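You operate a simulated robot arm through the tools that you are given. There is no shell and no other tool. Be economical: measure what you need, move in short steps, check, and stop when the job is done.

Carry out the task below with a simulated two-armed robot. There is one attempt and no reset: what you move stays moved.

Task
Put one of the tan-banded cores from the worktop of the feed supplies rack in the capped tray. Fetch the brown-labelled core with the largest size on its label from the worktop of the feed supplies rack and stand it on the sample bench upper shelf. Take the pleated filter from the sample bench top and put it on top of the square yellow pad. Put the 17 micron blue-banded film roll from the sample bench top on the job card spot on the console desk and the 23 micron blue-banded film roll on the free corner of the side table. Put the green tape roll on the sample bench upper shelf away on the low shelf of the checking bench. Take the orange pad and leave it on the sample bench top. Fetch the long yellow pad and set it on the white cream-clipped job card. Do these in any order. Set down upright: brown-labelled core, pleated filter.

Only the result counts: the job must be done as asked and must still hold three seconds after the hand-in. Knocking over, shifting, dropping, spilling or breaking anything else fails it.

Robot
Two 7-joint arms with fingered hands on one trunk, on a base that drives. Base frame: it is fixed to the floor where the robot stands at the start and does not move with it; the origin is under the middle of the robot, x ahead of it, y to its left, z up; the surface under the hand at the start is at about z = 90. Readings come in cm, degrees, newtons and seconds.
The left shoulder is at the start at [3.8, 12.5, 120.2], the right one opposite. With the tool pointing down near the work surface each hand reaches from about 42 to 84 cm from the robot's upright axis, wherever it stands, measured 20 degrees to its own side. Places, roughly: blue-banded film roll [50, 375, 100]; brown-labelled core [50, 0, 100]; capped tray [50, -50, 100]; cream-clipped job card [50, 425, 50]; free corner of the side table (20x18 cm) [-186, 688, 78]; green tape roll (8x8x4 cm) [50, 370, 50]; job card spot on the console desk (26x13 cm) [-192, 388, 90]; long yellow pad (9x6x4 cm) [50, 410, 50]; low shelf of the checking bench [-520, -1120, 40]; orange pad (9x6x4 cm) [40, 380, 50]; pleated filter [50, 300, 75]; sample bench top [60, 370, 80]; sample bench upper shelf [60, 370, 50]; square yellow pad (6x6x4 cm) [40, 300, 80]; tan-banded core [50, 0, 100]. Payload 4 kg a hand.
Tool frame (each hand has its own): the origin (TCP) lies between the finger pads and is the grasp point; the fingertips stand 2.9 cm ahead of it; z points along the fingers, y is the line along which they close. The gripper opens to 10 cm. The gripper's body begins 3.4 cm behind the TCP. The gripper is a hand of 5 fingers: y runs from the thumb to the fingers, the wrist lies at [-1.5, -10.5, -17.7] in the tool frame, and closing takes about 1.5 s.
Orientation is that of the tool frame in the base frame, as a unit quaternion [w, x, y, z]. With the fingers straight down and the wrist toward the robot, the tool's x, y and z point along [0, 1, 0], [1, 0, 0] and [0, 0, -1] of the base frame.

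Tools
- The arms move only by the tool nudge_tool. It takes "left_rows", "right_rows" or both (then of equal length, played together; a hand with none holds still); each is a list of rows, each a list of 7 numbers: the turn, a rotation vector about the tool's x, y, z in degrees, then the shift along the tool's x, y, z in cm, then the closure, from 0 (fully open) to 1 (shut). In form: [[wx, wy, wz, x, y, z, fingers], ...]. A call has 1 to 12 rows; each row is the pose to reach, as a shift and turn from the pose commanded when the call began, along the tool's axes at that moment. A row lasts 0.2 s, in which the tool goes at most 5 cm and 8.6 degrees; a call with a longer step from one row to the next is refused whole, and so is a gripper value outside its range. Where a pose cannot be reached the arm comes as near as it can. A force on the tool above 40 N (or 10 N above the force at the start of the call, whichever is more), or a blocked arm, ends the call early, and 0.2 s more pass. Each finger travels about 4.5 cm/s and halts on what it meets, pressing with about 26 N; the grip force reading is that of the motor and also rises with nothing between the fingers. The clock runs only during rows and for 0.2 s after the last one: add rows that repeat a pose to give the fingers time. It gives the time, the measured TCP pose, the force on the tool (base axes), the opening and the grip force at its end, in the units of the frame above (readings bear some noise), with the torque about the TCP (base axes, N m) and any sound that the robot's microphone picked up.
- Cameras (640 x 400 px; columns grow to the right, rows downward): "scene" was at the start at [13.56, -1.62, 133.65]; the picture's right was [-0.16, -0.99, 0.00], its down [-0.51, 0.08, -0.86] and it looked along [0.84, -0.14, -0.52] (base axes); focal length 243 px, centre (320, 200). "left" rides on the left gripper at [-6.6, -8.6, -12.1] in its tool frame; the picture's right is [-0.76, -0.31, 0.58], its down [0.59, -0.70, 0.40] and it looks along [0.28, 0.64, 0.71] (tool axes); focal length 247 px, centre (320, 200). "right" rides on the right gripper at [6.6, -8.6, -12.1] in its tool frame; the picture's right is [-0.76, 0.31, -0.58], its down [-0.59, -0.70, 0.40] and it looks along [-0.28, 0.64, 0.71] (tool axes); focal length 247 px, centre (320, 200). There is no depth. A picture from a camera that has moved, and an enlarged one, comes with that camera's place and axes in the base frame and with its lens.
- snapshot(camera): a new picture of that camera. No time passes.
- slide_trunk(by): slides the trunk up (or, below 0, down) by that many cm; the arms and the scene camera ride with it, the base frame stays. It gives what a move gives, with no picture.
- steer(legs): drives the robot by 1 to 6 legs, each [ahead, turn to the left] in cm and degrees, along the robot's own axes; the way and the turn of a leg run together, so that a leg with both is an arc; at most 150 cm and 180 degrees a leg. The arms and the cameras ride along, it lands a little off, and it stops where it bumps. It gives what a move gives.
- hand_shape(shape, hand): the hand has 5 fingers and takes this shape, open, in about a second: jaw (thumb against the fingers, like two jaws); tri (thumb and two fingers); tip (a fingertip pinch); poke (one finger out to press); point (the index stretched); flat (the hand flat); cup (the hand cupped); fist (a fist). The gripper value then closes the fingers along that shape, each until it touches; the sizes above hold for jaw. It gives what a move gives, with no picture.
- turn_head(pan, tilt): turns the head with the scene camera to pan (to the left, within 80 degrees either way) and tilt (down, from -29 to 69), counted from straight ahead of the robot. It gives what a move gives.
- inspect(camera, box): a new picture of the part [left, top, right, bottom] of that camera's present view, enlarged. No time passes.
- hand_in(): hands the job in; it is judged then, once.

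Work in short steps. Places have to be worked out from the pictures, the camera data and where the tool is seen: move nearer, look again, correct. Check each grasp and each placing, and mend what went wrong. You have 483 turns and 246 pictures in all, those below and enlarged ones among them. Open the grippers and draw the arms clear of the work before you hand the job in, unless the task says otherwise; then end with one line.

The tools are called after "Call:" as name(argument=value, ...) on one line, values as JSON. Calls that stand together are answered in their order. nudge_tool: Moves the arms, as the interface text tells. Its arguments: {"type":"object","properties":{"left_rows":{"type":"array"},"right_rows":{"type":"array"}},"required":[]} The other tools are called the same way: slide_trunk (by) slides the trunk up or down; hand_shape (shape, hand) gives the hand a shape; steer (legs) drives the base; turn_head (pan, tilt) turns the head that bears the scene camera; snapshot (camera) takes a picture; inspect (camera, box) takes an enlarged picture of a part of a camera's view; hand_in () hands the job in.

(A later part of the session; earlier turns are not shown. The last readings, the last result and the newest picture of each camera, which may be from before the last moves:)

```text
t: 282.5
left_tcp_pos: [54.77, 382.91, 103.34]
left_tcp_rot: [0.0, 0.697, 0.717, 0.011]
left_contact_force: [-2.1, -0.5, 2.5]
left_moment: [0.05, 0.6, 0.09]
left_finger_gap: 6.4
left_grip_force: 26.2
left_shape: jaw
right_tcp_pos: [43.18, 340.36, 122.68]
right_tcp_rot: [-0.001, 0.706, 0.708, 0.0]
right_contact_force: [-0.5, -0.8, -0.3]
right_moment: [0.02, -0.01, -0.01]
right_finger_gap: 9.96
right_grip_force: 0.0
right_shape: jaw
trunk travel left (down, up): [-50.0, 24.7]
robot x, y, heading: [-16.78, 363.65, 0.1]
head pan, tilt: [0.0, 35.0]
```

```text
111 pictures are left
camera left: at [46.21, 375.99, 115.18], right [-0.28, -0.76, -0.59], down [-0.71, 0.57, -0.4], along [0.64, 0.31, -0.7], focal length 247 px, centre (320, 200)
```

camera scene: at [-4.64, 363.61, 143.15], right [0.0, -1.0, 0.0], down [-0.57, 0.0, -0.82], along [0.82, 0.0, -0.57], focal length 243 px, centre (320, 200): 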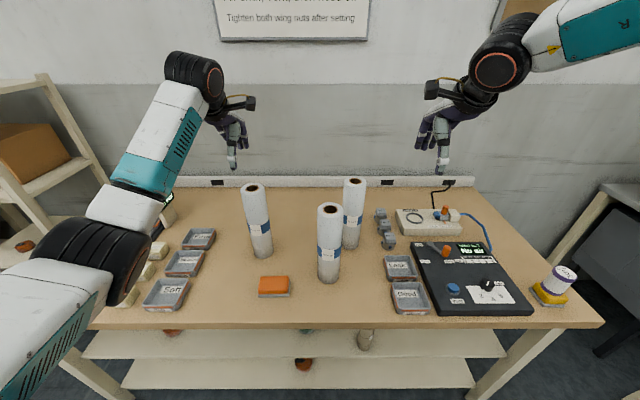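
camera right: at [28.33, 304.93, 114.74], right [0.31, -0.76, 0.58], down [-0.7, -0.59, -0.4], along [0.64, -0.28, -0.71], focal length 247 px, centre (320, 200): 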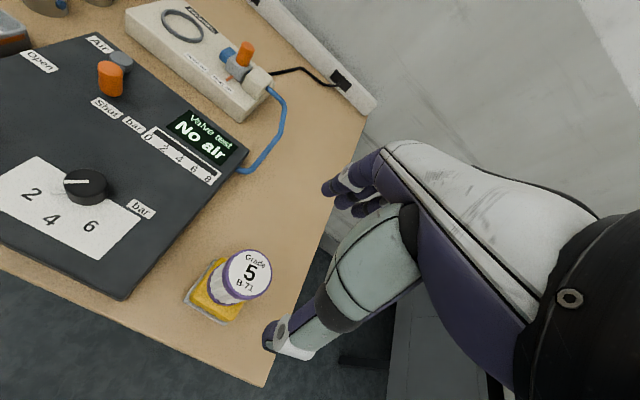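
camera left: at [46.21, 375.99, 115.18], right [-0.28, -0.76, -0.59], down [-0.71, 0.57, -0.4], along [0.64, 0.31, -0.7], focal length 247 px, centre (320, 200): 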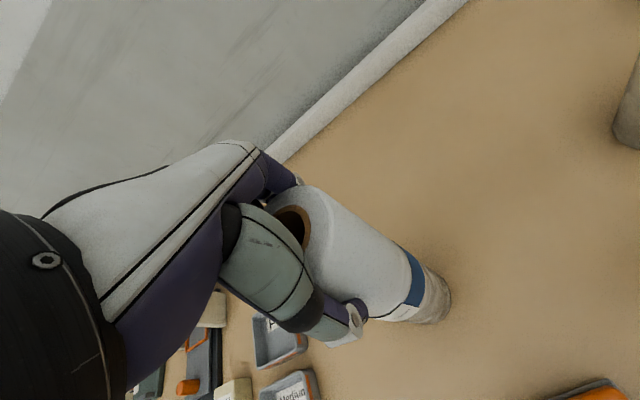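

Held (gap 6.4). I lift 14 cm with the trunk and back the base away.

Call:
slide_trunk(by=14)

Call:
snapshot(camera="left")

Call:
steer(legs=[[-45, 0]])

Call:
snapshot(camera="scene")

```text
t: 284.2
left_tcp_pos: [54.67, 383.06, 117.09]
left_tcp_rot: [-0.001, 0.696, 0.718, 0.009]
left_contact_force: [0.5, 0.1, -6.5]
left_moment: [0.02, -0.05, -0.02]
left_finger_gap: 6.4
left_grip_force: 25.8
left_shape: jaw
right_tcp_pos: [43.44, 340.49, 136.59]
right_tcp_rot: [-0.001, 0.706, 0.708, -0.001]
right_contact_force: [0.4, -0.2, 0.5]
right_moment: [-0.01, 0.02, 0.03]
right_finger_gap: 9.95
right_grip_force: 0.0
right_shape: jaw
trunk travel left (down, up): [-64.0, 10.7]
robot x, y, heading: [-16.7, 363.51, 0.3]
head pan, tilt: [0.0, 35.0]
```

```text
110 pictures are left
camera left: at [46.16, 376.19, 128.96], right [-0.28, -0.76, -0.59], down [-0.72, 0.57, -0.4], along [0.64, 0.31, -0.7], focal length 247 px, centre (320, 200)
```

left: 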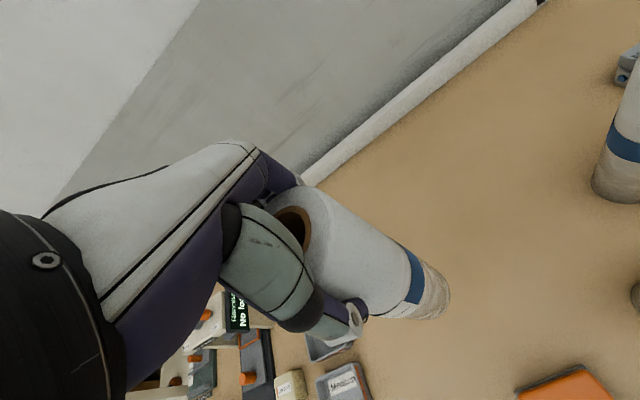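

```text
t: 286.9
left_tcp_pos: [8.67, 383.38, 117.18]
left_tcp_rot: [0.0, 0.696, 0.718, 0.01]
left_contact_force: [0.0, 0.3, -6.4]
left_moment: [-0.03, -0.02, -0.02]
left_finger_gap: 6.37
left_grip_force: 26.4
left_shape: jaw
right_tcp_pos: [-2.54, 340.55, 136.67]
right_tcp_rot: [0.001, 0.707, 0.708, 0.0]
right_contact_force: [-0.6, 0.6, 0.0]
right_moment: [0.02, -0.03, 0.0]
right_finger_gap: 9.99
right_grip_force: 0.0
right_shape: jaw
trunk travel left (down, up): [-64.0, 10.7]
robot x, y, heading: [-62.78, 364.01, 0.0]
head pan, tilt: [0.0, 35.0]
```

```text
109 pictures are left
camera scene: at [-51.11, 363.6, 157.19], right [0.0, -1.0, 0.0], down [-0.57, 0.0, -0.82], along [0.82, 0.0, -0.57], focal length 243 px, centre (320, 200)
```

scene: 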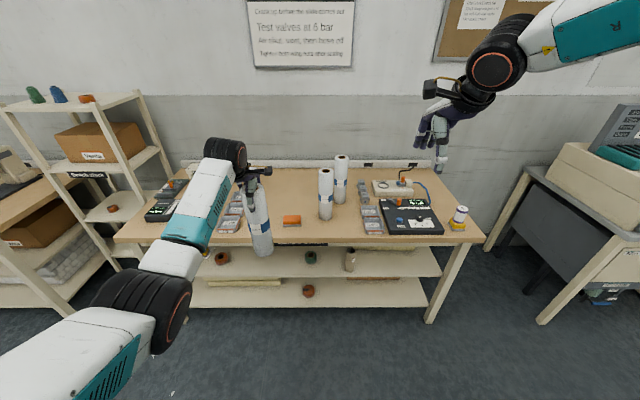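

The 23-micron roll hangs safely. I tuck the left hand 24 cm closer, shift the base 17 cm left, and approach for the 17-micron roll with the right hand.

Call:
nudge_tool(left_rows=[[0, 0, 0, 0, -3, 0, 1], [0, 0, 0, 0, -6.5, 0, 1], [0, 0, 0, 0, -10, 0, 1], [0, 0, 0, 0, -13.5, -1, 1], [0, 0, 0, 0, -17, -2, 1], [0, 0, 0, 0, -20, -3, 1], [0, 0, 0, 0, -22, -3, 1], [0, 0, 0, 0, -23, -3, 1]])

Call:
steer(legs=[[0, 90], [18, 0], [0, -90], [40, 0]])

Call:
snapshot(camera="scene")

Call:
snapshot(camera="right")

```text
t: 288.7
left_tcp_pos: [-14.44, 382.49, 119.78]
left_tcp_rot: [-0.001, 0.697, 0.717, 0.009]
left_contact_force: [0.9, 0.0, -6.8]
left_moment: [0.0, -0.02, 0.04]
left_finger_gap: 6.37
left_grip_force: 26.5
left_shape: jaw
right_tcp_pos: [-2.69, 340.37, 136.74]
right_tcp_rot: [0.0, 0.706, 0.708, 0.0]
right_contact_force: [0.1, 0.2, 0.9]
right_moment: [0.02, 0.01, -0.02]
right_finger_gap: 9.98
right_grip_force: 0.1
right_shape: jaw
trunk travel left (down, up): [-64.0, 10.7]
robot x, y, heading: [-62.6, 363.78, -0.0]
head pan, tilt: [0.0, 35.0]
```

```text
t: 300.1
left_tcp_pos: [23.49, 402.45, 119.81]
left_tcp_rot: [-0.001, 0.688, 0.726, 0.009]
left_contact_force: [0.4, -0.2, -7.9]
left_moment: [-0.03, -0.02, -0.01]
left_finger_gap: 6.38
left_grip_force: 26.1
left_shape: jaw
right_tcp_pos: [36.23, 360.84, 136.68]
right_tcp_rot: [0.0, 0.699, 0.716, 0.001]
right_contact_force: [-0.5, 0.2, -1.0]
right_moment: [0.02, 0.01, -0.02]
right_finger_gap: 9.97
right_grip_force: 0.1
right_shape: jaw
trunk travel left (down, up): [-64.0, 10.7]
robot x, y, heading: [-24.11, 383.05, 1.1]
head pan, tilt: [0.0, 35.0]
```

```text
108 pictures are left
camera scene: at [-12.73, 382.82, 157.19], right [0.02, -1.0, 0.0], down [-0.57, -0.01, -0.82], along [0.82, 0.02, -0.57], focal length 243 px, centre (320, 200)
```

scene: 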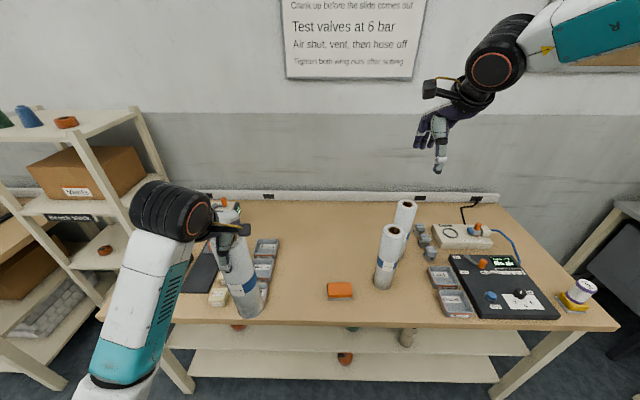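

```text
107 pictures are left
camera right: at [27.52, 367.1, 148.7], right [0.33, -0.75, 0.58], down [-0.69, -0.61, -0.4], along [0.65, -0.27, -0.71], focal length 247 px, centre (320, 200)
```

right: 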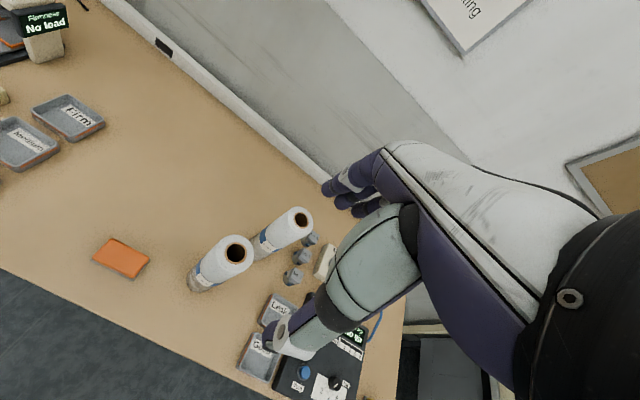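

17-micron roll ≈ [45.2, 361.1]. I lower the trunk 8 cm and bring the right hand above the roll.

Call:
slide_trunk(by=-8)

Call:
nudge_tool(right_rows=[[0, 0, 0, 0.2, 3, 3, 0], [0, 0, 0, 0.4, 6, 6, 0], [0, 0, 0, 0.4, 9, 9, 0], [0, 0, 0, 0.4, 9, 13, 0], [0, 0, 0, 0.4, 9, 17, 0], [0, 0, 0, 0.4, 9, 18.5, 0], [0, 0, 0, 0.4, 9, 18.5, 0]])

Call:
snapshot(camera="right")

Call:
inspect(camera="scene", box=[300, 150, 500, 310])

```text
t: 301.3
left_tcp_pos: [23.62, 402.53, 111.74]
left_tcp_rot: [0.0, 0.688, 0.726, 0.01]
left_contact_force: [0.1, -0.3, -6.7]
left_moment: [0.0, -0.03, -0.02]
left_finger_gap: 6.38
left_grip_force: 26.5
left_shape: jaw
right_tcp_pos: [36.27, 360.78, 128.78]
right_tcp_rot: [0.001, 0.698, 0.716, 0.0]
right_contact_force: [-1.0, 0.2, 0.3]
right_moment: [-0.01, 0.01, 0.0]
right_finger_gap: 9.97
right_grip_force: 0.0
right_shape: jaw
trunk travel left (down, up): [-56.0, 18.7]
robot x, y, heading: [-24.41, 382.83, 1.3]
head pan, tilt: [0.0, 35.0]
```

```text
t: 302.9
left_tcp_pos: [23.54, 402.55, 111.65]
left_tcp_rot: [-0.001, 0.688, 0.725, 0.009]
left_contact_force: [0.4, -0.1, -5.9]
left_moment: [-0.02, -0.03, 0.01]
left_finger_gap: 6.38
left_grip_force: 25.8
left_shape: jaw
right_tcp_pos: [42.69, 359.98, 112.26]
right_tcp_rot: [0.0, 0.699, 0.715, 0.0]
right_contact_force: [0.0, 0.1, 0.8]
right_moment: [-0.01, 0.01, -0.03]
right_finger_gap: 9.98
right_grip_force: 0.0
right_shape: jaw
right hand out of reach, approached as far as the arm can: row 4, 5, 6, 7
trunk travel left (down, up): [-56.0, 18.7]
robot x, y, heading: [-24.18, 382.52, 1.1]
head pan, tilt: [0.0, 35.0]
```

```text
106 pictures are left
camera right: at [33.94, 366.29, 124.29], right [0.33, -0.75, 0.58], down [-0.69, -0.61, -0.4], along [0.65, -0.27, -0.71], focal length 247 px, centre (320, 200)
```

right: 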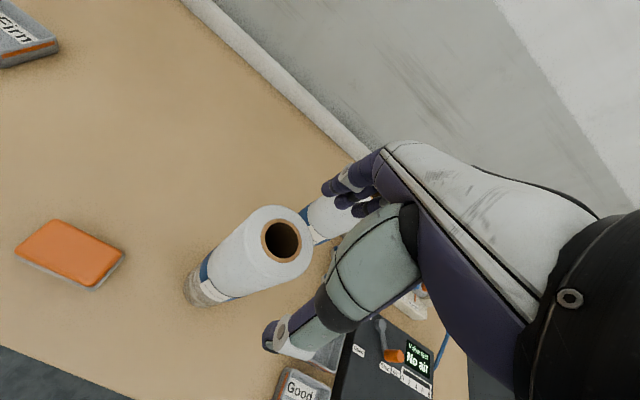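

```text
2.50 times, centred on (400, 230) of scene
camera zoom: at [-12.46, 382.81, 149.17], right [0.02, -1.0, 0.0], down [-0.57, -0.01, -0.82], along [0.82, 0.02, -0.57], focal length 608 px, centre (120, 125)
```

zoom: 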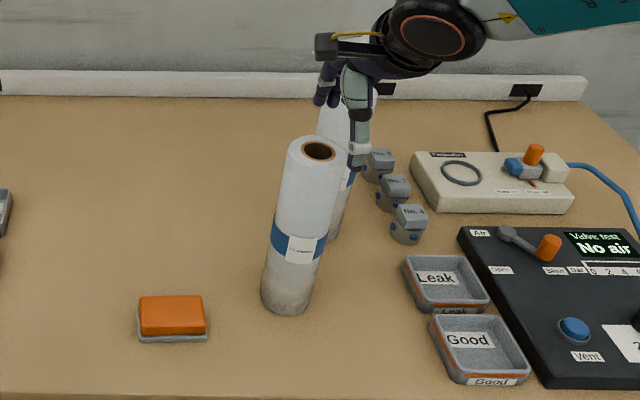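

The right arm is at its low-reach limit with the trunk this high. I raise both hands by arm, then lower the trunk 12 cm.

Call:
nudge_tool(left_rows=[[0, 0, 0, 0, 0, -3, 1], [0, 0, 0, 0, 0, -6, 1], [0, 0, 0, 0, 0, -9, 1], [0, 0, 0, 0, 0, -12, 1], [0, 0, 0, 0, 0, -14, 1], [0, 0, 0, 0, 0, -14, 1]], right_rows=[[0, 0, 0, 0, 0, -3, 0], [0, 0, 0, 0, 0, -6, 0], [0, 0, 0, 0, 0, -9, 0], [0, 0, 0, 0, 0, -12, 0], [0, 0, 0, 0, 0, -12, 0], [0, 0, 0, 0, 0, -12, 0]])

Call:
slide_trunk(by=-12)

Call:
snapshot(camera="right")

Call:
snapshot(camera="scene")

```text
t: 304.3
left_tcp_pos: [23.32, 402.33, 125.72]
left_tcp_rot: [-0.001, 0.688, 0.726, 0.009]
left_contact_force: [-0.1, -0.3, -5.9]
left_moment: [0.01, -0.01, 0.03]
left_finger_gap: 6.37
left_grip_force: 26.5
left_shape: jaw
right_tcp_pos: [42.88, 360.18, 124.12]
right_tcp_rot: [0.0, 0.699, 0.715, 0.0]
right_contact_force: [-0.3, 0.6, 0.1]
right_moment: [0.02, 0.03, -0.03]
right_finger_gap: 9.99
right_grip_force: 0.1
right_shape: jaw
trunk travel left (down, up): [-56.0, 18.7]
robot x, y, heading: [-24.33, 382.64, 1.3]
head pan, tilt: [0.0, 35.0]
```

```text
t: 305.8
left_tcp_pos: [23.41, 402.28, 113.61]
left_tcp_rot: [0.0, 0.688, 0.725, 0.01]
left_contact_force: [0.1, 0.3, -6.9]
left_moment: [-0.01, -0.04, 0.05]
left_finger_gap: 6.35
left_grip_force: 25.7
left_shape: jaw
right_tcp_pos: [42.38, 360.26, 112.29]
right_tcp_rot: [0.0, 0.698, 0.716, 0.001]
right_contact_force: [0.4, -0.2, -0.1]
right_moment: [-0.02, 0.01, 0.01]
right_finger_gap: 9.99
right_grip_force: 0.2
right_shape: jaw
trunk travel left (down, up): [-44.0, 30.7]
robot x, y, heading: [-24.39, 382.81, 1.3]
head pan, tilt: [0.0, 35.0]
```

```text
104 pictures are left
camera right: at [33.69, 366.56, 124.23], right [0.33, -0.75, 0.58], down [-0.69, -0.61, -0.4], along [0.65, -0.27, -0.71], focal length 247 px, centre (320, 200)
```

right: 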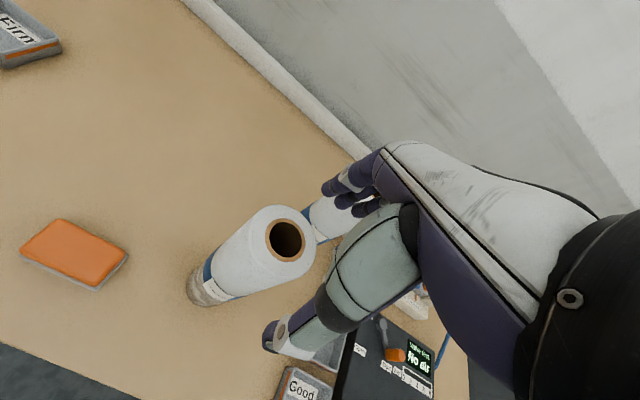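

```text
103 pictures are left
camera scene: at [-11.41, 382.84, 137.09], right [0.02, -1.0, 0.0], down [-0.57, -0.01, -0.82], along [0.82, 0.02, -0.57], focal length 243 px, centre (320, 200)
```

scene: 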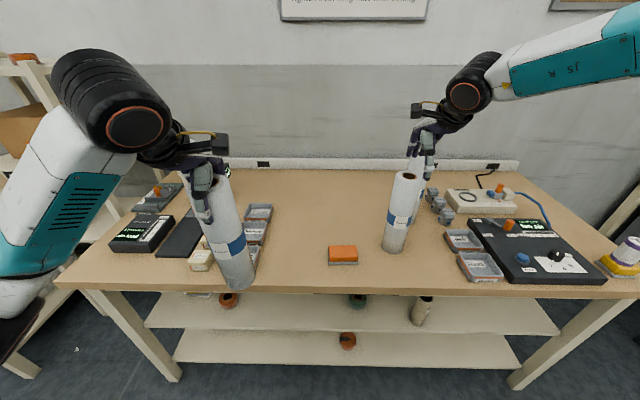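

17-micron roll ≈ [45, 361]; the hand is at [42.4, 360.3]. I correct and descend slightly to test reach.

Call:
nudge_tool(right_rows=[[0, 0, 0, 0.3, 0, 0, 0], [0, 0, 0, 0.6, 0, 1, 0], [0, 0, 0, 0.6, 0, 2, 0], [0, 0, 0, 0.6, 0, 2, 0]])

```text
t: 306.8
left_tcp_pos: [23.5, 402.3, 113.64]
left_tcp_rot: [-0.001, 0.688, 0.726, 0.01]
left_contact_force: [-0.1, -0.1, -5.7]
left_moment: [0.03, 0.01, -0.01]
left_finger_gap: 6.37
left_grip_force: 26.2
left_shape: jaw
right_tcp_pos: [42.43, 361.06, 110.18]
right_tcp_rot: [0.0, 0.698, 0.716, 0.0]
right_contact_force: [-0.4, 0.4, 0.3]
right_moment: [0.02, -0.04, 0.01]
right_finger_gap: 9.98
right_grip_force: 0.0
right_shape: jaw
trunk travel left (down, up): [-44.0, 30.7]
robot x, y, heading: [-24.13, 382.48, 1.2]
head pan, tilt: [0.0, 35.0]
```

Tracking properly. I advance 2.6 cm and check the alignment again.

Call:
nudge_tool(right_rows=[[0, 0, 0, 0, 1.3, 0, 0], [0, 0, 0, -0.1, 2.6, 0, 0], [0, 0, 0, -0.1, 2.6, 0, 0]])

Call:
snapshot(camera="right")

Call:
inspect(camera="scene", box=[320, 80, 520, 240])

```text
t: 307.6
left_tcp_pos: [23.48, 402.27, 113.62]
left_tcp_rot: [-0.001, 0.689, 0.725, 0.009]
left_contact_force: [-0.1, 0.1, -6.4]
left_moment: [-0.03, -0.01, -0.01]
left_finger_gap: 6.37
left_grip_force: 26.1
left_shape: jaw
right_tcp_pos: [45.05, 360.72, 110.05]
right_tcp_rot: [-0.001, 0.699, 0.715, -0.001]
right_contact_force: [-0.2, 0.2, -0.4]
right_moment: [-0.01, 0.02, 0.02]
right_finger_gap: 10.01
right_grip_force: 0.0
right_shape: jaw
trunk travel left (down, up): [-44.0, 30.7]
robot x, y, heading: [-24.38, 382.43, 1.3]
head pan, tilt: [0.0, 35.0]
```

```text
102 pictures are left
camera right: at [36.34, 367.09, 122.12], right [0.33, -0.75, 0.58], down [-0.69, -0.61, -0.4], along [0.65, -0.27, -0.71], focal length 247 px, centre (320, 200)
```

right: 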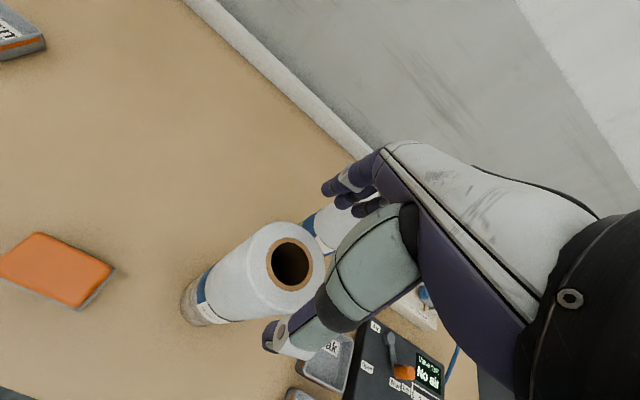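

```text
2.50 times, centred on (420, 160) of scene
camera zoom: at [-11.38, 382.84, 137.08], right [0.02, -1.0, 0.0], down [-0.57, -0.01, -0.82], along [0.82, 0.02, -0.57], focal length 608 px, centre (70, 300)
```

zoom: 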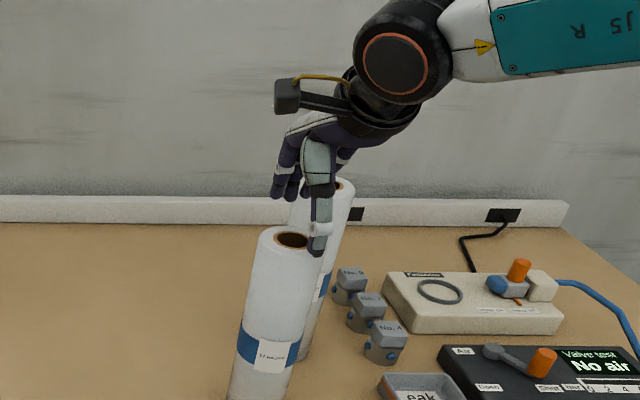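

Aligned ([45.1, 360.7]). I descend 6.7 cm around the roll and close.

Call:
nudge_tool(right_rows=[[0, 0, 0, 0, 0, 1.5, 0], [0, 0, 0, 0, 0, 3, 0], [0, 0, 0, 0, 0, 4.5, 0], [0, 0, 0, 0, 0, 6, 0], [0, 0, 0, 0, 0, 6.7, 0], [0, 0, 0, 0, 0, 6.7, 0]])

Call:
inspect(camera="scene", box=[320, 80, 520, 240])

```text
t: 309.0
left_tcp_pos: [23.43, 402.29, 113.68]
left_tcp_rot: [-0.001, 0.688, 0.725, 0.009]
left_contact_force: [1.0, -0.2, -5.7]
left_moment: [0.03, 0.03, -0.02]
left_finger_gap: 6.37
left_grip_force: 26.1
left_shape: jaw
right_tcp_pos: [44.93, 360.84, 103.58]
right_tcp_rot: [0.0, 0.698, 0.716, 0.0]
right_contact_force: [0.0, -0.2, 2.1]
right_moment: [0.02, 0.1, -0.01]
right_finger_gap: 9.99
right_grip_force: 0.1
right_shape: jaw
trunk travel left (down, up): [-44.0, 30.7]
robot x, y, heading: [-24.04, 382.58, 1.1]
head pan, tilt: [0.0, 35.0]
```

```text
2.50 times, centred on (420, 160) of scene
camera zoom: at [-11.39, 382.85, 137.09], right [0.02, -1.0, 0.0], down [-0.57, -0.01, -0.82], along [0.82, 0.02, -0.57], focal length 608 px, centre (70, 300)
```

zoom: 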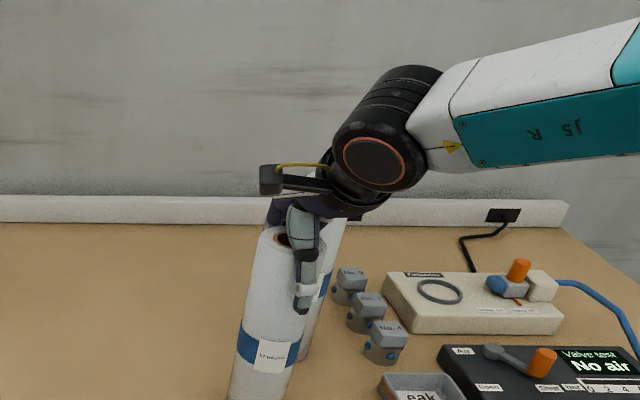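

The palm just touches the top (2 N); fingers straddle. I close and check.

Call:
nudge_tool(right_rows=[[0, 0, 0, 0, 0, 0, 0.2], [0, 0, 0, 0, 0, 0, 0.4], [0, 0, 0, 0, 0, 0, 0.6], [0, 0, 0, 0, 0, 0, 1], [0, 0, 0, 0, 0, 0, 1], [0, 0, 0, 0, 0, 0, 1], [0, 0, 0, 0, 0, 0, 1], [0, 0, 0, 0, 0, 0, 1]])

Call:
slide_trunk(by=4)

Call:
snapshot(camera="right")

```text
t: 310.8
left_tcp_pos: [23.43, 402.26, 113.69]
left_tcp_rot: [-0.001, 0.688, 0.725, 0.009]
left_contact_force: [-1.0, -0.5, -6.1]
left_moment: [0.05, 0.0, 0.0]
left_finger_gap: 6.38
left_grip_force: 25.8
left_shape: jaw
right_tcp_pos: [44.94, 360.79, 103.34]
right_tcp_rot: [0.0, 0.698, 0.716, 0.0]
right_contact_force: [-1.5, -0.3, 2.2]
right_moment: [-0.1, 0.49, -0.04]
right_finger_gap: 6.38
right_grip_force: 26.4
right_shape: jaw
trunk travel left (down, up): [-44.0, 30.7]
robot x, y, heading: [-24.37, 382.34, 1.0]
head pan, tilt: [0.0, 35.0]
```

```text
t: 311.6
left_tcp_pos: [23.49, 402.18, 117.51]
left_tcp_rot: [-0.002, 0.689, 0.725, 0.008]
left_contact_force: [0.2, -0.1, -6.3]
left_moment: [0.01, -0.02, 0.02]
left_finger_gap: 6.34
left_grip_force: 26.0
left_shape: jaw
right_tcp_pos: [45.11, 360.76, 107.31]
right_tcp_rot: [-0.001, 0.698, 0.716, -0.001]
right_contact_force: [-0.2, 0.3, -6.8]
right_moment: [-0.03, 0.0, -0.02]
right_finger_gap: 6.38
right_grip_force: 25.9
right_shape: jaw
trunk travel left (down, up): [-48.0, 26.7]
robot x, y, heading: [-24.18, 382.49, 1.3]
head pan, tilt: [0.0, 35.0]
```

```text
99 pictures are left
camera right: at [36.33, 367.06, 119.37], right [0.33, -0.75, 0.58], down [-0.69, -0.61, -0.4], along [0.65, -0.27, -0.71], focal length 247 px, centre (320, 200)
```

right: 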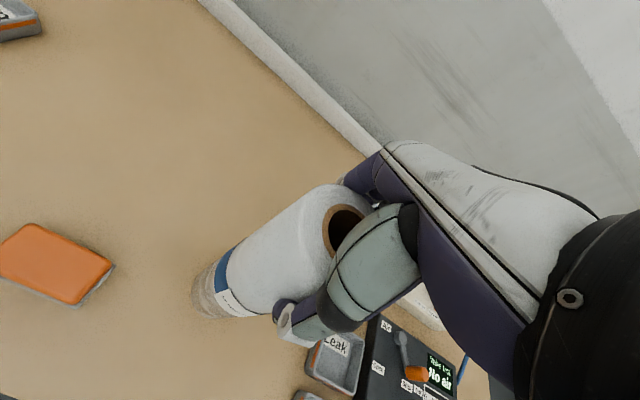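

Both rolls are held. I lift 16 cm more and back away 45 cm, then turn to look at the console.

Call:
slide_trunk(by=16)

Call:
steer(legs=[[-45, 0], [0, 120]])

Call:
turn_head(pan=30, tilt=20)

Call:
snapshot(camera="scene")

Call:
turn_head(pan=0, tilt=15)

Call:
snapshot(camera="scene")

```text
t: 313.4
left_tcp_pos: [23.45, 402.3, 133.57]
left_tcp_rot: [-0.002, 0.689, 0.725, 0.009]
left_contact_force: [0.1, 0.4, -7.4]
left_moment: [0.03, -0.01, -0.04]
left_finger_gap: 6.4
left_grip_force: 26.1
left_shape: jaw
right_tcp_pos: [44.87, 360.73, 124.85]
right_tcp_rot: [0.007, 0.698, 0.716, 0.007]
right_contact_force: [0.0, 0.1, -6.6]
right_moment: [-0.06, -0.05, -0.03]
right_finger_gap: 6.37
right_grip_force: 26.0
right_shape: jaw
trunk travel left (down, up): [-64.0, 10.7]
robot x, y, heading: [-24.39, 382.7, 1.4]
head pan, tilt: [0.0, 35.0]
```

```text
t: 321.4
left_tcp_pos: [-111.49, 411.89, 133.74]
left_tcp_rot: [-0.009, -0.301, 0.954, 0.005]
left_contact_force: [0.2, 0.0, -7.3]
left_moment: [-0.03, 0.02, 0.01]
left_finger_gap: 6.35
left_grip_force: 26.1
left_shape: jaw
right_tcp_pos: [-87.51, 451.93, 124.97]
right_tcp_rot: [-0.004, -0.289, 0.957, 0.012]
right_contact_force: [-0.4, 0.0, -6.5]
right_moment: [-0.02, 0.01, 0.0]
right_finger_gap: 6.35
right_grip_force: 26.2
right_shape: jaw
trunk travel left (down, up): [-64.0, 10.7]
robot x, y, heading: [-69.7, 381.98, 123.3]
head pan, tilt: [0.0, 35.0]
```

```text
t: 322.4
left_tcp_pos: [-111.56, 411.97, 133.65]
left_tcp_rot: [-0.009, -0.302, 0.953, 0.003]
left_contact_force: [0.7, 0.1, -6.7]
left_moment: [-0.02, 0.02, 0.0]
left_finger_gap: 6.36
left_grip_force: 26.0
left_shape: jaw
right_tcp_pos: [-87.49, 451.94, 125.03]
right_tcp_rot: [-0.003, -0.288, 0.957, 0.01]
right_contact_force: [-1.1, -0.7, -6.5]
right_moment: [0.0, -0.05, -0.01]
right_finger_gap: 6.34
right_grip_force: 25.7
right_shape: jaw
trunk travel left (down, up): [-64.0, 10.7]
robot x, y, heading: [-69.16, 381.95, 123.3]
head pan, tilt: [30.0, 20.0]
```

```text
98 pictures are left
camera scene: at [-79.39, 388.36, 159.56], right [0.45, 0.89, 0.0], down [0.31, -0.16, -0.94], along [-0.84, 0.42, -0.34], focal length 243 px, centre (320, 200)
```

scene: 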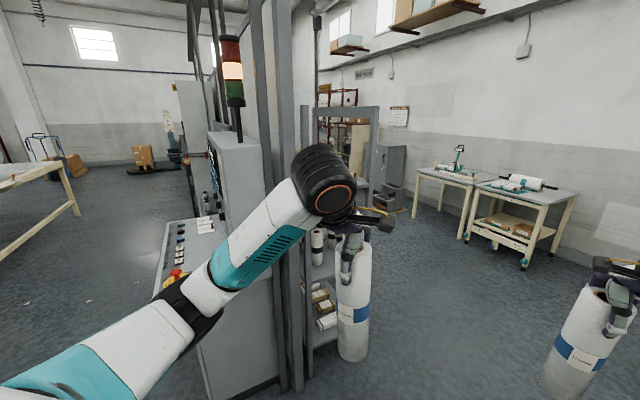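

```text
t: 323.3
left_tcp_pos: [-111.46, 411.88, 133.7]
left_tcp_rot: [-0.008, -0.302, 0.953, 0.003]
left_contact_force: [0.4, 0.0, -6.8]
left_moment: [0.01, 0.0, 0.01]
left_finger_gap: 6.35
left_grip_force: 26.3
left_shape: jaw
right_tcp_pos: [-87.66, 452.03, 124.92]
right_tcp_rot: [-0.003, -0.288, 0.958, 0.01]
right_contact_force: [0.6, -0.1, -5.8]
right_moment: [0.03, -0.02, -0.02]
right_finger_gap: 6.31
right_grip_force: 26.6
right_shape: jaw
trunk travel left (down, up): [-64.0, 10.7]
robot x, y, heading: [-69.26, 381.87, 123.5]
head pan, tilt: [0.0, 15.0]
```

```text
97 pictures are left
camera scene: at [-76.21, 391.97, 160.38], right [0.84, 0.55, 0.0], down [0.14, -0.22, -0.97], along [-0.53, 0.81, -0.26], focal length 243 px, centre (320, 200)
```

scene: 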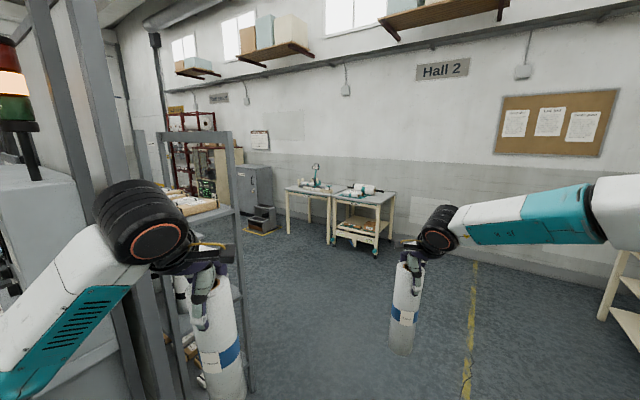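

The console desk faces −y with its job-card area. I drive around to stand in front of it, at about [−192, 308] facing +y.

Call:
steer(legs=[[0, 87], [143, 0], [0, -120]])

Call:
turn_head(pan=0, tilt=25)

Call:
snapshot(camera="scene")

```text
t: 339.2
left_tcp_pos: [-207.85, 364.0, 133.62]
left_tcp_rot: [-0.008, 0.014, 1.0, 0.006]
left_contact_force: [0.1, 0.0, -5.5]
left_moment: [0.01, 0.02, -0.01]
left_finger_gap: 6.34
left_grip_force: 25.7
left_shape: jaw
right_tcp_pos: [-164.81, 381.84, 124.99]
right_tcp_rot: [0.0, 0.027, 1.0, 0.01]
right_contact_force: [0.4, -0.1, -5.9]
right_moment: [-0.04, -0.02, -0.01]
right_finger_gap: 6.33
right_grip_force: 25.4
right_shape: jaw
trunk travel left (down, up): [-64.0, 10.7]
robot x, y, heading: [-192.2, 314.7, 86.9]
head pan, tilt: [0.0, 15.0]
```

```text
t: 339.9
left_tcp_pos: [-207.96, 364.09, 133.62]
left_tcp_rot: [-0.008, 0.014, 1.0, 0.005]
left_contact_force: [-0.1, 0.3, -5.6]
left_moment: [-0.01, 0.01, 0.0]
left_finger_gap: 6.36
left_grip_force: 26.4
left_shape: jaw
right_tcp_pos: [-164.83, 381.96, 124.92]
right_tcp_rot: [0.0, 0.027, 1.0, 0.01]
right_contact_force: [-0.3, -1.0, -6.7]
right_moment: [0.02, -0.02, 0.01]
right_finger_gap: 6.33
right_grip_force: 26.0
right_shape: jaw
trunk travel left (down, up): [-64.0, 10.7]
robot x, y, heading: [-192.42, 314.91, 86.8]
head pan, tilt: [0.0, 25.0]
```

```text
96 pictures are left
camera scene: at [-191.46, 326.82, 158.76], right [1.0, -0.06, 0.0], down [-0.02, -0.42, -0.91], along [0.05, 0.9, -0.42], focal length 243 px, centre (320, 200)
```

scene: 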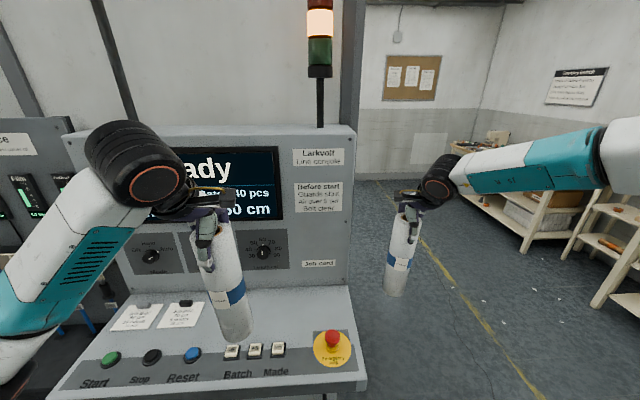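

The "Job card" label is on the panel, with an empty area below it on the desk around pixel (308, 305). I zoom in to check the surface.

Call:
inspect(camera="scene", box=[100, 240, 400, 400])

Call:
snapshot(camera="left")

Call:
snapshot(camera="right")

```text
2.13 times, centred on (250, 320) of scene
camera zoom: at [-191.46, 326.82, 158.76], right [1.0, -0.06, 0.0], down [-0.02, -0.42, -0.91], along [0.05, 0.9, -0.42], focal length 519 px, centre (469, -56)
```

zoom: 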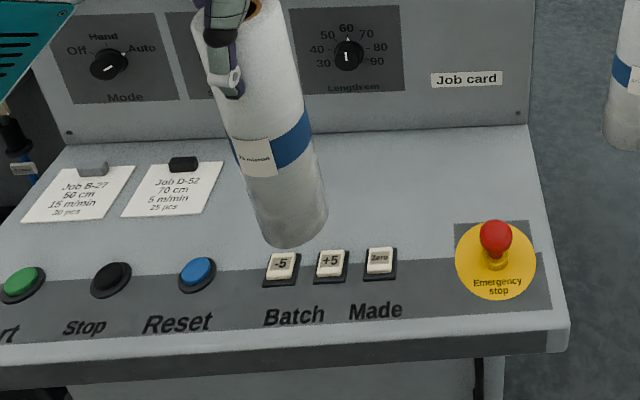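

```text
94 pictures are left
camera left: at [-201.42, 355.14, 145.43], right [0.74, -0.32, -0.59], down [-0.61, -0.68, -0.4], along [-0.28, 0.66, -0.7], focal length 247 px, centre (320, 200)
```

left: 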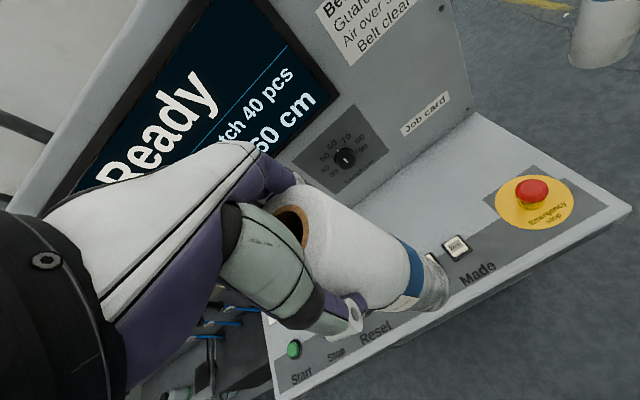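

```text
93 pictures are left
camera right: at [-171.85, 373.38, 136.73], right [0.77, 0.25, 0.58], down [0.55, -0.73, -0.41], along [0.32, 0.64, -0.7], focal length 247 px, centre (320, 200)
```

right: 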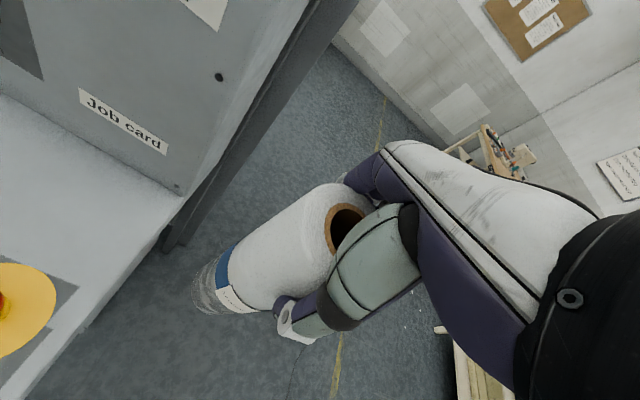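

The desk is flat at z≈92–93 and the spot spans about x −205…−179, y 381–394. The right hand must come over it, so I back up 18 cm, shift the base 24 cm left, and face the console again.

Call:
steer(legs=[[-18, 0], [0, 90], [24, 0], [0, -87]])

Call:
snapshot(camera="scene")

```text
t: 350.7
left_tcp_pos: [-235.4, 345.71, 133.65]
left_tcp_rot: [-0.008, -0.016, 1.0, 0.006]
left_contact_force: [-0.3, 0.5, -6.8]
left_moment: [-0.01, 0.01, 0.01]
left_finger_gap: 6.33
left_grip_force: 25.9
left_shape: jaw
right_tcp_pos: [-193.52, 366.1, 124.93]
right_tcp_rot: [0.001, -0.003, 1.0, 0.011]
right_contact_force: [1.2, 0.2, -6.5]
right_moment: [-0.03, -0.02, -0.02]
right_finger_gap: 6.29
right_grip_force: 26.0
right_shape: jaw
trunk travel left (down, up): [-64.0, 10.7]
robot x, y, heading: [-216.66, 297.51, 90.3]
head pan, tilt: [0.0, 25.0]
```

```text
92 pictures are left
camera scene: at [-216.82, 309.44, 158.76], right [1.0, 0.0, 0.0], down [0.0, -0.42, -0.91], along [0.0, 0.91, -0.42], focal length 243 px, centre (320, 200)
```

scene: 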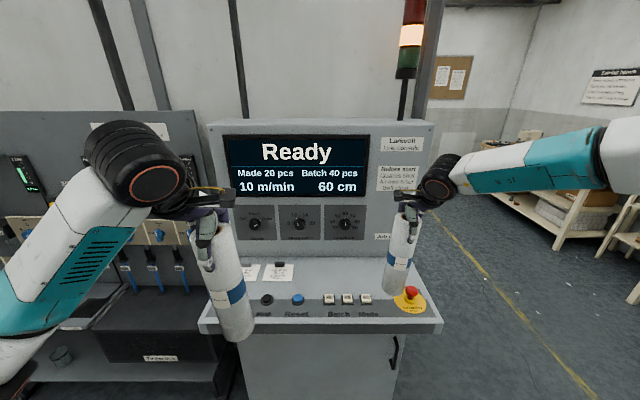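

The right roll is at x −193.5, right under the "Job card" label line. I drive 20 cm ahead.

Call:
steer(legs=[[19.5, 0]])

Call:
snapshot(camera="scene")

Call:
snapshot(camera="right")

```text
t: 352.3
left_tcp_pos: [-235.45, 365.06, 133.6]
left_tcp_rot: [-0.008, -0.017, 1.0, 0.005]
left_contact_force: [0.0, 0.6, -5.8]
left_moment: [-0.01, -0.01, -0.01]
left_finger_gap: 6.33
left_grip_force: 25.9
left_shape: jaw
right_tcp_pos: [-193.73, 385.52, 124.93]
right_tcp_rot: [0.0, -0.004, 1.0, 0.011]
right_contact_force: [0.0, -0.6, -6.5]
right_moment: [0.01, -0.04, 0.0]
right_finger_gap: 6.32
right_grip_force: 26.3
right_shape: jaw
trunk travel left (down, up): [-64.0, 10.7]
robot x, y, heading: [-216.83, 316.79, 90.4]
head pan, tilt: [0.0, 25.0]
```

```text
91 pictures are left
camera scene: at [-216.88, 328.88, 158.76], right [1.0, 0.0, 0.0], down [0.0, -0.42, -0.91], along [0.0, 0.91, -0.42], focal length 243 px, centre (320, 200)
```

scene: 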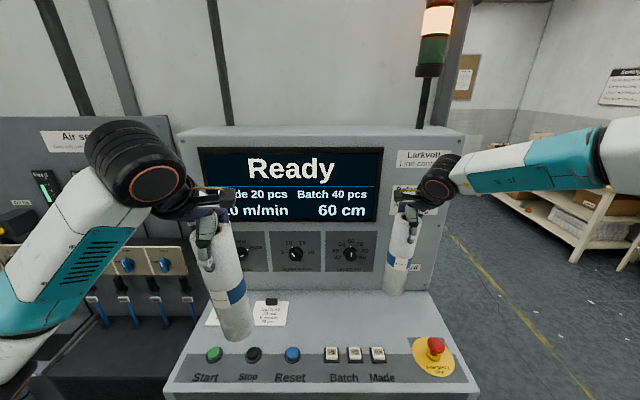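

```text
90 pictures are left
camera right: at [-200.2, 376.55, 136.75], right [0.76, 0.3, 0.58], down [0.59, -0.69, -0.41], along [0.28, 0.66, -0.7], focal length 247 px, centre (320, 200)
```

right: 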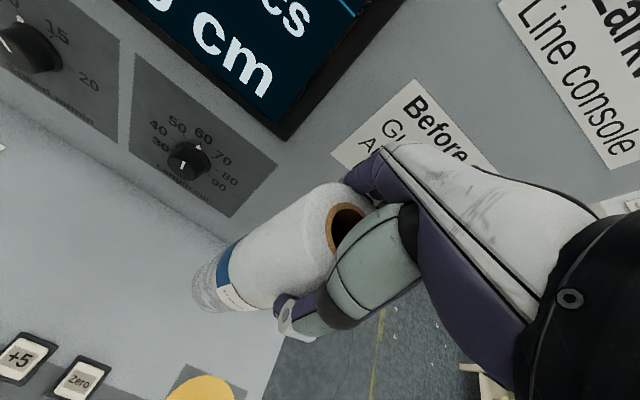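

Position is good. I lower the trunk 7.5 cm, then feel for the desk with small steps.

Call:
slide_trunk(by=-7.5)

Call:
slide_trunk(by=-0.7)

Call:
inspect(camera="scene", box=[320, 180, 480, 400])

```text
t: 353.4
left_tcp_pos: [-235.62, 364.92, 126.13]
left_tcp_rot: [-0.008, -0.018, 1.0, 0.006]
left_contact_force: [0.0, -0.6, -6.7]
left_moment: [-0.02, 0.02, -0.01]
left_finger_gap: 6.33
left_grip_force: 25.7
left_shape: jaw
right_tcp_pos: [-193.66, 385.54, 117.35]
right_tcp_rot: [0.0, -0.003, 1.0, 0.011]
right_contact_force: [-0.7, 0.0, -6.0]
right_moment: [-0.05, -0.03, 0.01]
right_finger_gap: 6.33
right_grip_force: 26.2
right_shape: jaw
trunk travel left (down, up): [-56.5, 18.2]
robot x, y, heading: [-216.91, 317.17, 90.5]
head pan, tilt: [0.0, 25.0]
```

```text
t: 353.9
left_tcp_pos: [-235.59, 365.03, 125.46]
left_tcp_rot: [-0.007, -0.017, 1.0, 0.007]
left_contact_force: [0.0, 0.7, -5.8]
left_moment: [0.0, 0.0, -0.03]
left_finger_gap: 6.35
left_grip_force: 26.0
left_shape: jaw
right_tcp_pos: [-193.69, 385.45, 116.79]
right_tcp_rot: [0.0, -0.003, 1.0, 0.01]
right_contact_force: [1.0, 0.5, -6.6]
right_moment: [-0.04, -0.03, 0.03]
right_finger_gap: 6.3
right_grip_force: 25.8
right_shape: jaw
trunk travel left (down, up): [-55.8, 18.9]
robot x, y, heading: [-216.78, 317.22, 90.6]
head pan, tilt: [0.0, 25.0]
```

```text
1.82 times, centred on (400, 290) of scene
camera zoom: at [-216.89, 329.1, 150.54], right [1.0, 0.0, 0.0], down [0.0, -0.42, -0.91], along [0.0, 0.91, -0.42], focal length 442 px, centre (174, 36)
```

zoom: 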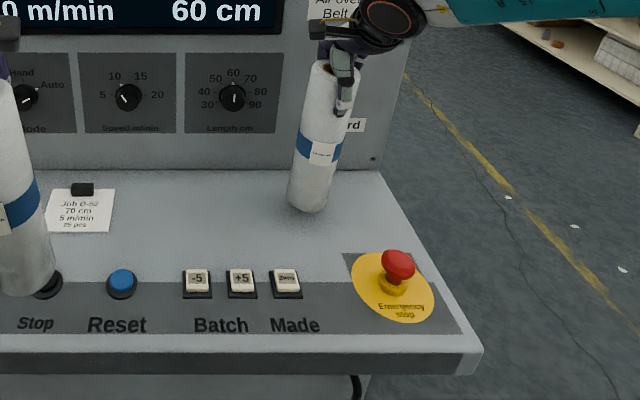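

Nearly down. I lower by the right arm in small steps until the weight comes off.

Call:
nudge_tool(right_rows=[[0, 0, 0, 0, 0, 0.4, 1], [0, 0, 0, 0, 0, 0.8, 1], [0, 0, 0, 0, 0, 1.2, 1], [0, 0, 0, 0, 0, 1.5, 1], [0, 0, 0, 0, 0, 1.5, 1]])

```text
t: 355.1
left_tcp_pos: [-235.63, 364.97, 125.4]
left_tcp_rot: [-0.007, -0.017, 1.0, 0.005]
left_contact_force: [-0.6, -0.2, -6.0]
left_moment: [-0.01, 0.0, -0.01]
left_finger_gap: 6.36
left_grip_force: 25.7
left_shape: jaw
right_tcp_pos: [-193.64, 385.29, 115.32]
right_tcp_rot: [-0.001, -0.003, 1.0, 0.011]
right_contact_force: [-0.8, -1.2, -6.5]
right_moment: [0.0, -0.01, 0.01]
right_finger_gap: 6.34
right_grip_force: 26.0
right_shape: jaw
right hand out of reach, approached as far as the arm can: row 4
trunk travel left (down, up): [-55.8, 18.9]
robot x, y, heading: [-216.83, 316.73, 90.1]
head pan, tilt: [0.0, 25.0]
```

The arm is at its lower reach; I use the trunk for the rest.

Call:
slide_trunk(by=-0.6)

Call:
slide_trunk(by=-0.5)

Call:
slide_trunk(by=-0.4)

```text
t: 355.7
left_tcp_pos: [-235.51, 364.86, 124.82]
left_tcp_rot: [-0.008, -0.018, 1.0, 0.006]
left_contact_force: [0.7, 0.4, -6.8]
left_moment: [0.03, 0.0, 0.04]
left_finger_gap: 6.33
left_grip_force: 26.2
left_shape: jaw
right_tcp_pos: [-193.59, 385.35, 114.74]
right_tcp_rot: [0.0, -0.003, 1.0, 0.01]
right_contact_force: [-0.2, -0.8, -6.4]
right_moment: [-0.03, -0.02, -0.01]
right_finger_gap: 6.3
right_grip_force: 26.4
right_shape: jaw
trunk travel left (down, up): [-55.2, 19.5]
robot x, y, heading: [-216.99, 316.94, 90.2]
head pan, tilt: [0.0, 25.0]
```

```text
t: 356.2
left_tcp_pos: [-235.69, 364.96, 124.25]
left_tcp_rot: [-0.008, -0.018, 1.0, 0.006]
left_contact_force: [-0.4, 0.0, -6.6]
left_moment: [-0.02, -0.01, -0.02]
left_finger_gap: 6.36
left_grip_force: 26.2
left_shape: jaw
right_tcp_pos: [-193.6, 385.12, 114.18]
right_tcp_rot: [0.0, -0.003, 1.0, 0.01]
right_contact_force: [-0.4, 0.0, -7.5]
right_moment: [-0.03, -0.05, 0.02]
right_finger_gap: 6.33
right_grip_force: 26.0
right_shape: jaw
trunk travel left (down, up): [-54.7, 20.0]
robot x, y, heading: [-216.91, 316.72, 90.4]
head pan, tilt: [0.0, 25.0]
```

```text
t: 356.8
left_tcp_pos: [-235.53, 364.85, 123.97]
left_tcp_rot: [-0.008, -0.017, 1.0, 0.006]
left_contact_force: [-0.6, 0.0, -7.5]
left_moment: [0.01, 0.01, 0.0]
left_finger_gap: 6.34
left_grip_force: 26.4
left_shape: jaw
right_tcp_pos: [-193.56, 385.35, 113.81]
right_tcp_rot: [0.001, -0.003, 1.0, 0.011]
right_contact_force: [-0.3, 0.0, -6.8]
right_moment: [0.02, -0.06, 0.0]
right_finger_gap: 6.32
right_grip_force: 25.7
right_shape: jaw
trunk travel left (down, up): [-54.3, 20.4]
robot x, y, heading: [-217.07, 316.58, 90.5]
head pan, tilt: [0.0, 25.0]
```

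Still hanging (bottom ≈ z 90.5). A few more small steps.

Call:
slide_trunk(by=-0.4)

Call:
slide_trunk(by=-0.3)

```text
t: 357.3
left_tcp_pos: [-235.5, 364.91, 123.55]
left_tcp_rot: [-0.007, -0.017, 1.0, 0.005]
left_contact_force: [0.0, 1.0, -7.0]
left_moment: [0.01, 0.0, 0.03]
left_finger_gap: 6.34
left_grip_force: 26.4
left_shape: jaw
right_tcp_pos: [-193.65, 385.27, 113.58]
right_tcp_rot: [-0.001, -0.004, 1.0, 0.012]
right_contact_force: [0.0, 1.1, 2.8]
right_moment: [-0.19, -0.02, 0.01]
right_finger_gap: 6.32
right_grip_force: 26.1
right_shape: jaw
trunk travel left (down, up): [-53.9, 20.8]
robot x, y, heading: [-216.84, 316.91, 90.2]
head pan, tilt: [0.0, 25.0]
```

```text
t: 357.8
left_tcp_pos: [-235.65, 364.81, 123.14]
left_tcp_rot: [-0.008, -0.017, 1.0, 0.006]
left_contact_force: [0.8, 0.8, -6.8]
left_moment: [0.04, 0.0, 0.01]
left_finger_gap: 6.36
left_grip_force: 26.2
left_shape: jaw
right_tcp_pos: [-193.7, 385.27, 113.53]
right_tcp_rot: [-0.001, -0.003, 1.0, 0.014]
right_contact_force: [0.1, 1.4, 16.2]
right_moment: [-0.27, -0.07, 0.02]
right_finger_gap: 6.31
right_grip_force: 25.8
right_shape: jaw
trunk travel left (down, up): [-53.6, 21.1]
robot x, y, heading: [-216.58, 316.65, 90.1]
head pan, tilt: [0.0, 25.0]
```

It stands on the desk (z≈90.2). I ease the trunk 0.3 up and open the right hand slowly.

Call:
slide_trunk(by=0.3)

Call:
nudge_tool(right_rows=[[0, 0, 0, 0, 0, 0, 0.8], [0, 0, 0, 0, 0, 0, 0.6], [0, 0, 0, 0, 0, 0, 0.4], [0, 0, 0, 0, 0, 0, 0.2], [0, 0, 0, 0, 0, 0, 0], [0, 0, 0, 0, 0, 0, 0], [0, 0, 0, 0, 0, 0, 0]])

Call:
snapshot(camera="right")

```text
t: 358.3
left_tcp_pos: [-235.84, 364.85, 123.58]
left_tcp_rot: [-0.008, -0.018, 1.0, 0.006]
left_contact_force: [0.3, 0.7, -5.9]
left_moment: [-0.03, 0.02, 0.02]
left_finger_gap: 6.37
left_grip_force: 25.8
left_shape: jaw
right_tcp_pos: [-193.63, 385.15, 113.62]
right_tcp_rot: [-0.001, -0.003, 1.0, 0.01]
right_contact_force: [-1.1, 2.0, 13.5]
right_moment: [0.1, -0.03, -0.02]
right_finger_gap: 6.31
right_grip_force: 26.2
right_shape: jaw
trunk travel left (down, up): [-53.9, 20.8]
robot x, y, heading: [-217.02, 316.65, 90.0]
head pan, tilt: [0.0, 25.0]
```

```text
t: 359.9
left_tcp_pos: [-235.59, 365.0, 123.48]
left_tcp_rot: [-0.007, -0.016, 1.0, 0.006]
left_contact_force: [-0.2, 0.5, -6.5]
left_moment: [-0.03, 0.01, -0.01]
left_finger_gap: 6.34
left_grip_force: 26.0
left_shape: jaw
right_tcp_pos: [-193.71, 385.38, 113.52]
right_tcp_rot: [0.0, -0.003, 1.0, 0.011]
right_contact_force: [-1.1, -0.1, 0.0]
right_moment: [-0.02, 0.01, 0.01]
right_finger_gap: 10.0
right_grip_force: 0.0
right_shape: jaw
trunk travel left (down, up): [-53.9, 20.8]
robot x, y, heading: [-216.89, 316.82, 90.0]
head pan, tilt: [0.0, 25.0]
```

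```text
88 pictures are left
camera right: at [-200.14, 376.3, 125.22], right [0.76, 0.3, 0.58], down [0.59, -0.69, -0.41], along [0.28, 0.66, -0.7], focal length 247 px, centre (320, 200)
```

right: 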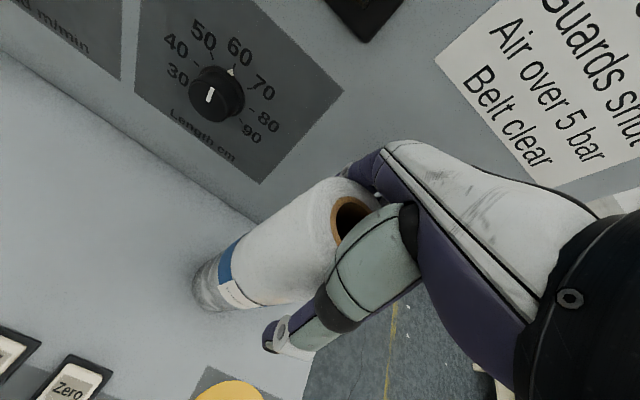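

The roll stands free. I raise the trunk straight up 12 cm to clear it, then back off.

Call:
slide_trunk(by=12)

Call:
steer(legs=[[-40, 0]])

Call:
snapshot(camera="scene")

```text
t: 361.4
left_tcp_pos: [-235.64, 365.05, 135.57]
left_tcp_rot: [-0.009, -0.018, 1.0, 0.005]
left_contact_force: [0.0, -0.1, -5.5]
left_moment: [0.01, 0.01, 0.01]
left_finger_gap: 6.34
left_grip_force: 26.3
left_shape: jaw
right_tcp_pos: [-193.67, 385.14, 125.86]
right_tcp_rot: [-0.001, -0.003, 1.0, 0.014]
right_contact_force: [-0.2, 0.3, 0.3]
right_moment: [0.0, 0.0, 0.0]
right_finger_gap: 9.98
right_grip_force: 0.1
right_shape: jaw
trunk travel left (down, up): [-65.9, 8.8]
robot x, y, heading: [-216.51, 317.05, 90.0]
head pan, tilt: [0.0, 25.0]
```

```text
t: 363.9
left_tcp_pos: [-235.39, 324.85, 135.64]
left_tcp_rot: [-0.009, -0.016, 1.0, 0.005]
left_contact_force: [0.5, 0.1, -6.3]
left_moment: [0.0, 0.03, 0.0]
left_finger_gap: 6.35
left_grip_force: 25.7
left_shape: jaw
right_tcp_pos: [-193.39, 344.87, 125.94]
right_tcp_rot: [-0.001, -0.002, 1.0, 0.014]
right_contact_force: [0.0, -0.3, 0.1]
right_moment: [0.03, 0.02, 0.03]
right_finger_gap: 9.99
right_grip_force: 0.1
right_shape: jaw
trunk travel left (down, up): [-65.9, 8.8]
robot x, y, heading: [-216.42, 276.43, 90.1]
head pan, tilt: [0.0, 25.0]
```

```text
87 pictures are left
camera scene: at [-216.81, 288.67, 160.67], right [1.0, 0.0, 0.0], down [0.0, -0.42, -0.91], along [0.0, 0.91, -0.42], focal length 243 px, centre (320, 200)
```

scene: 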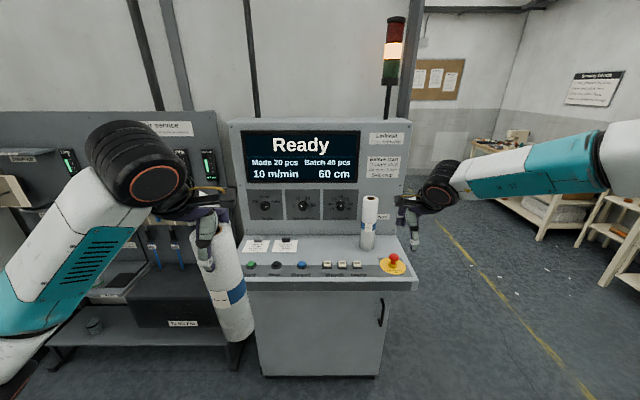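

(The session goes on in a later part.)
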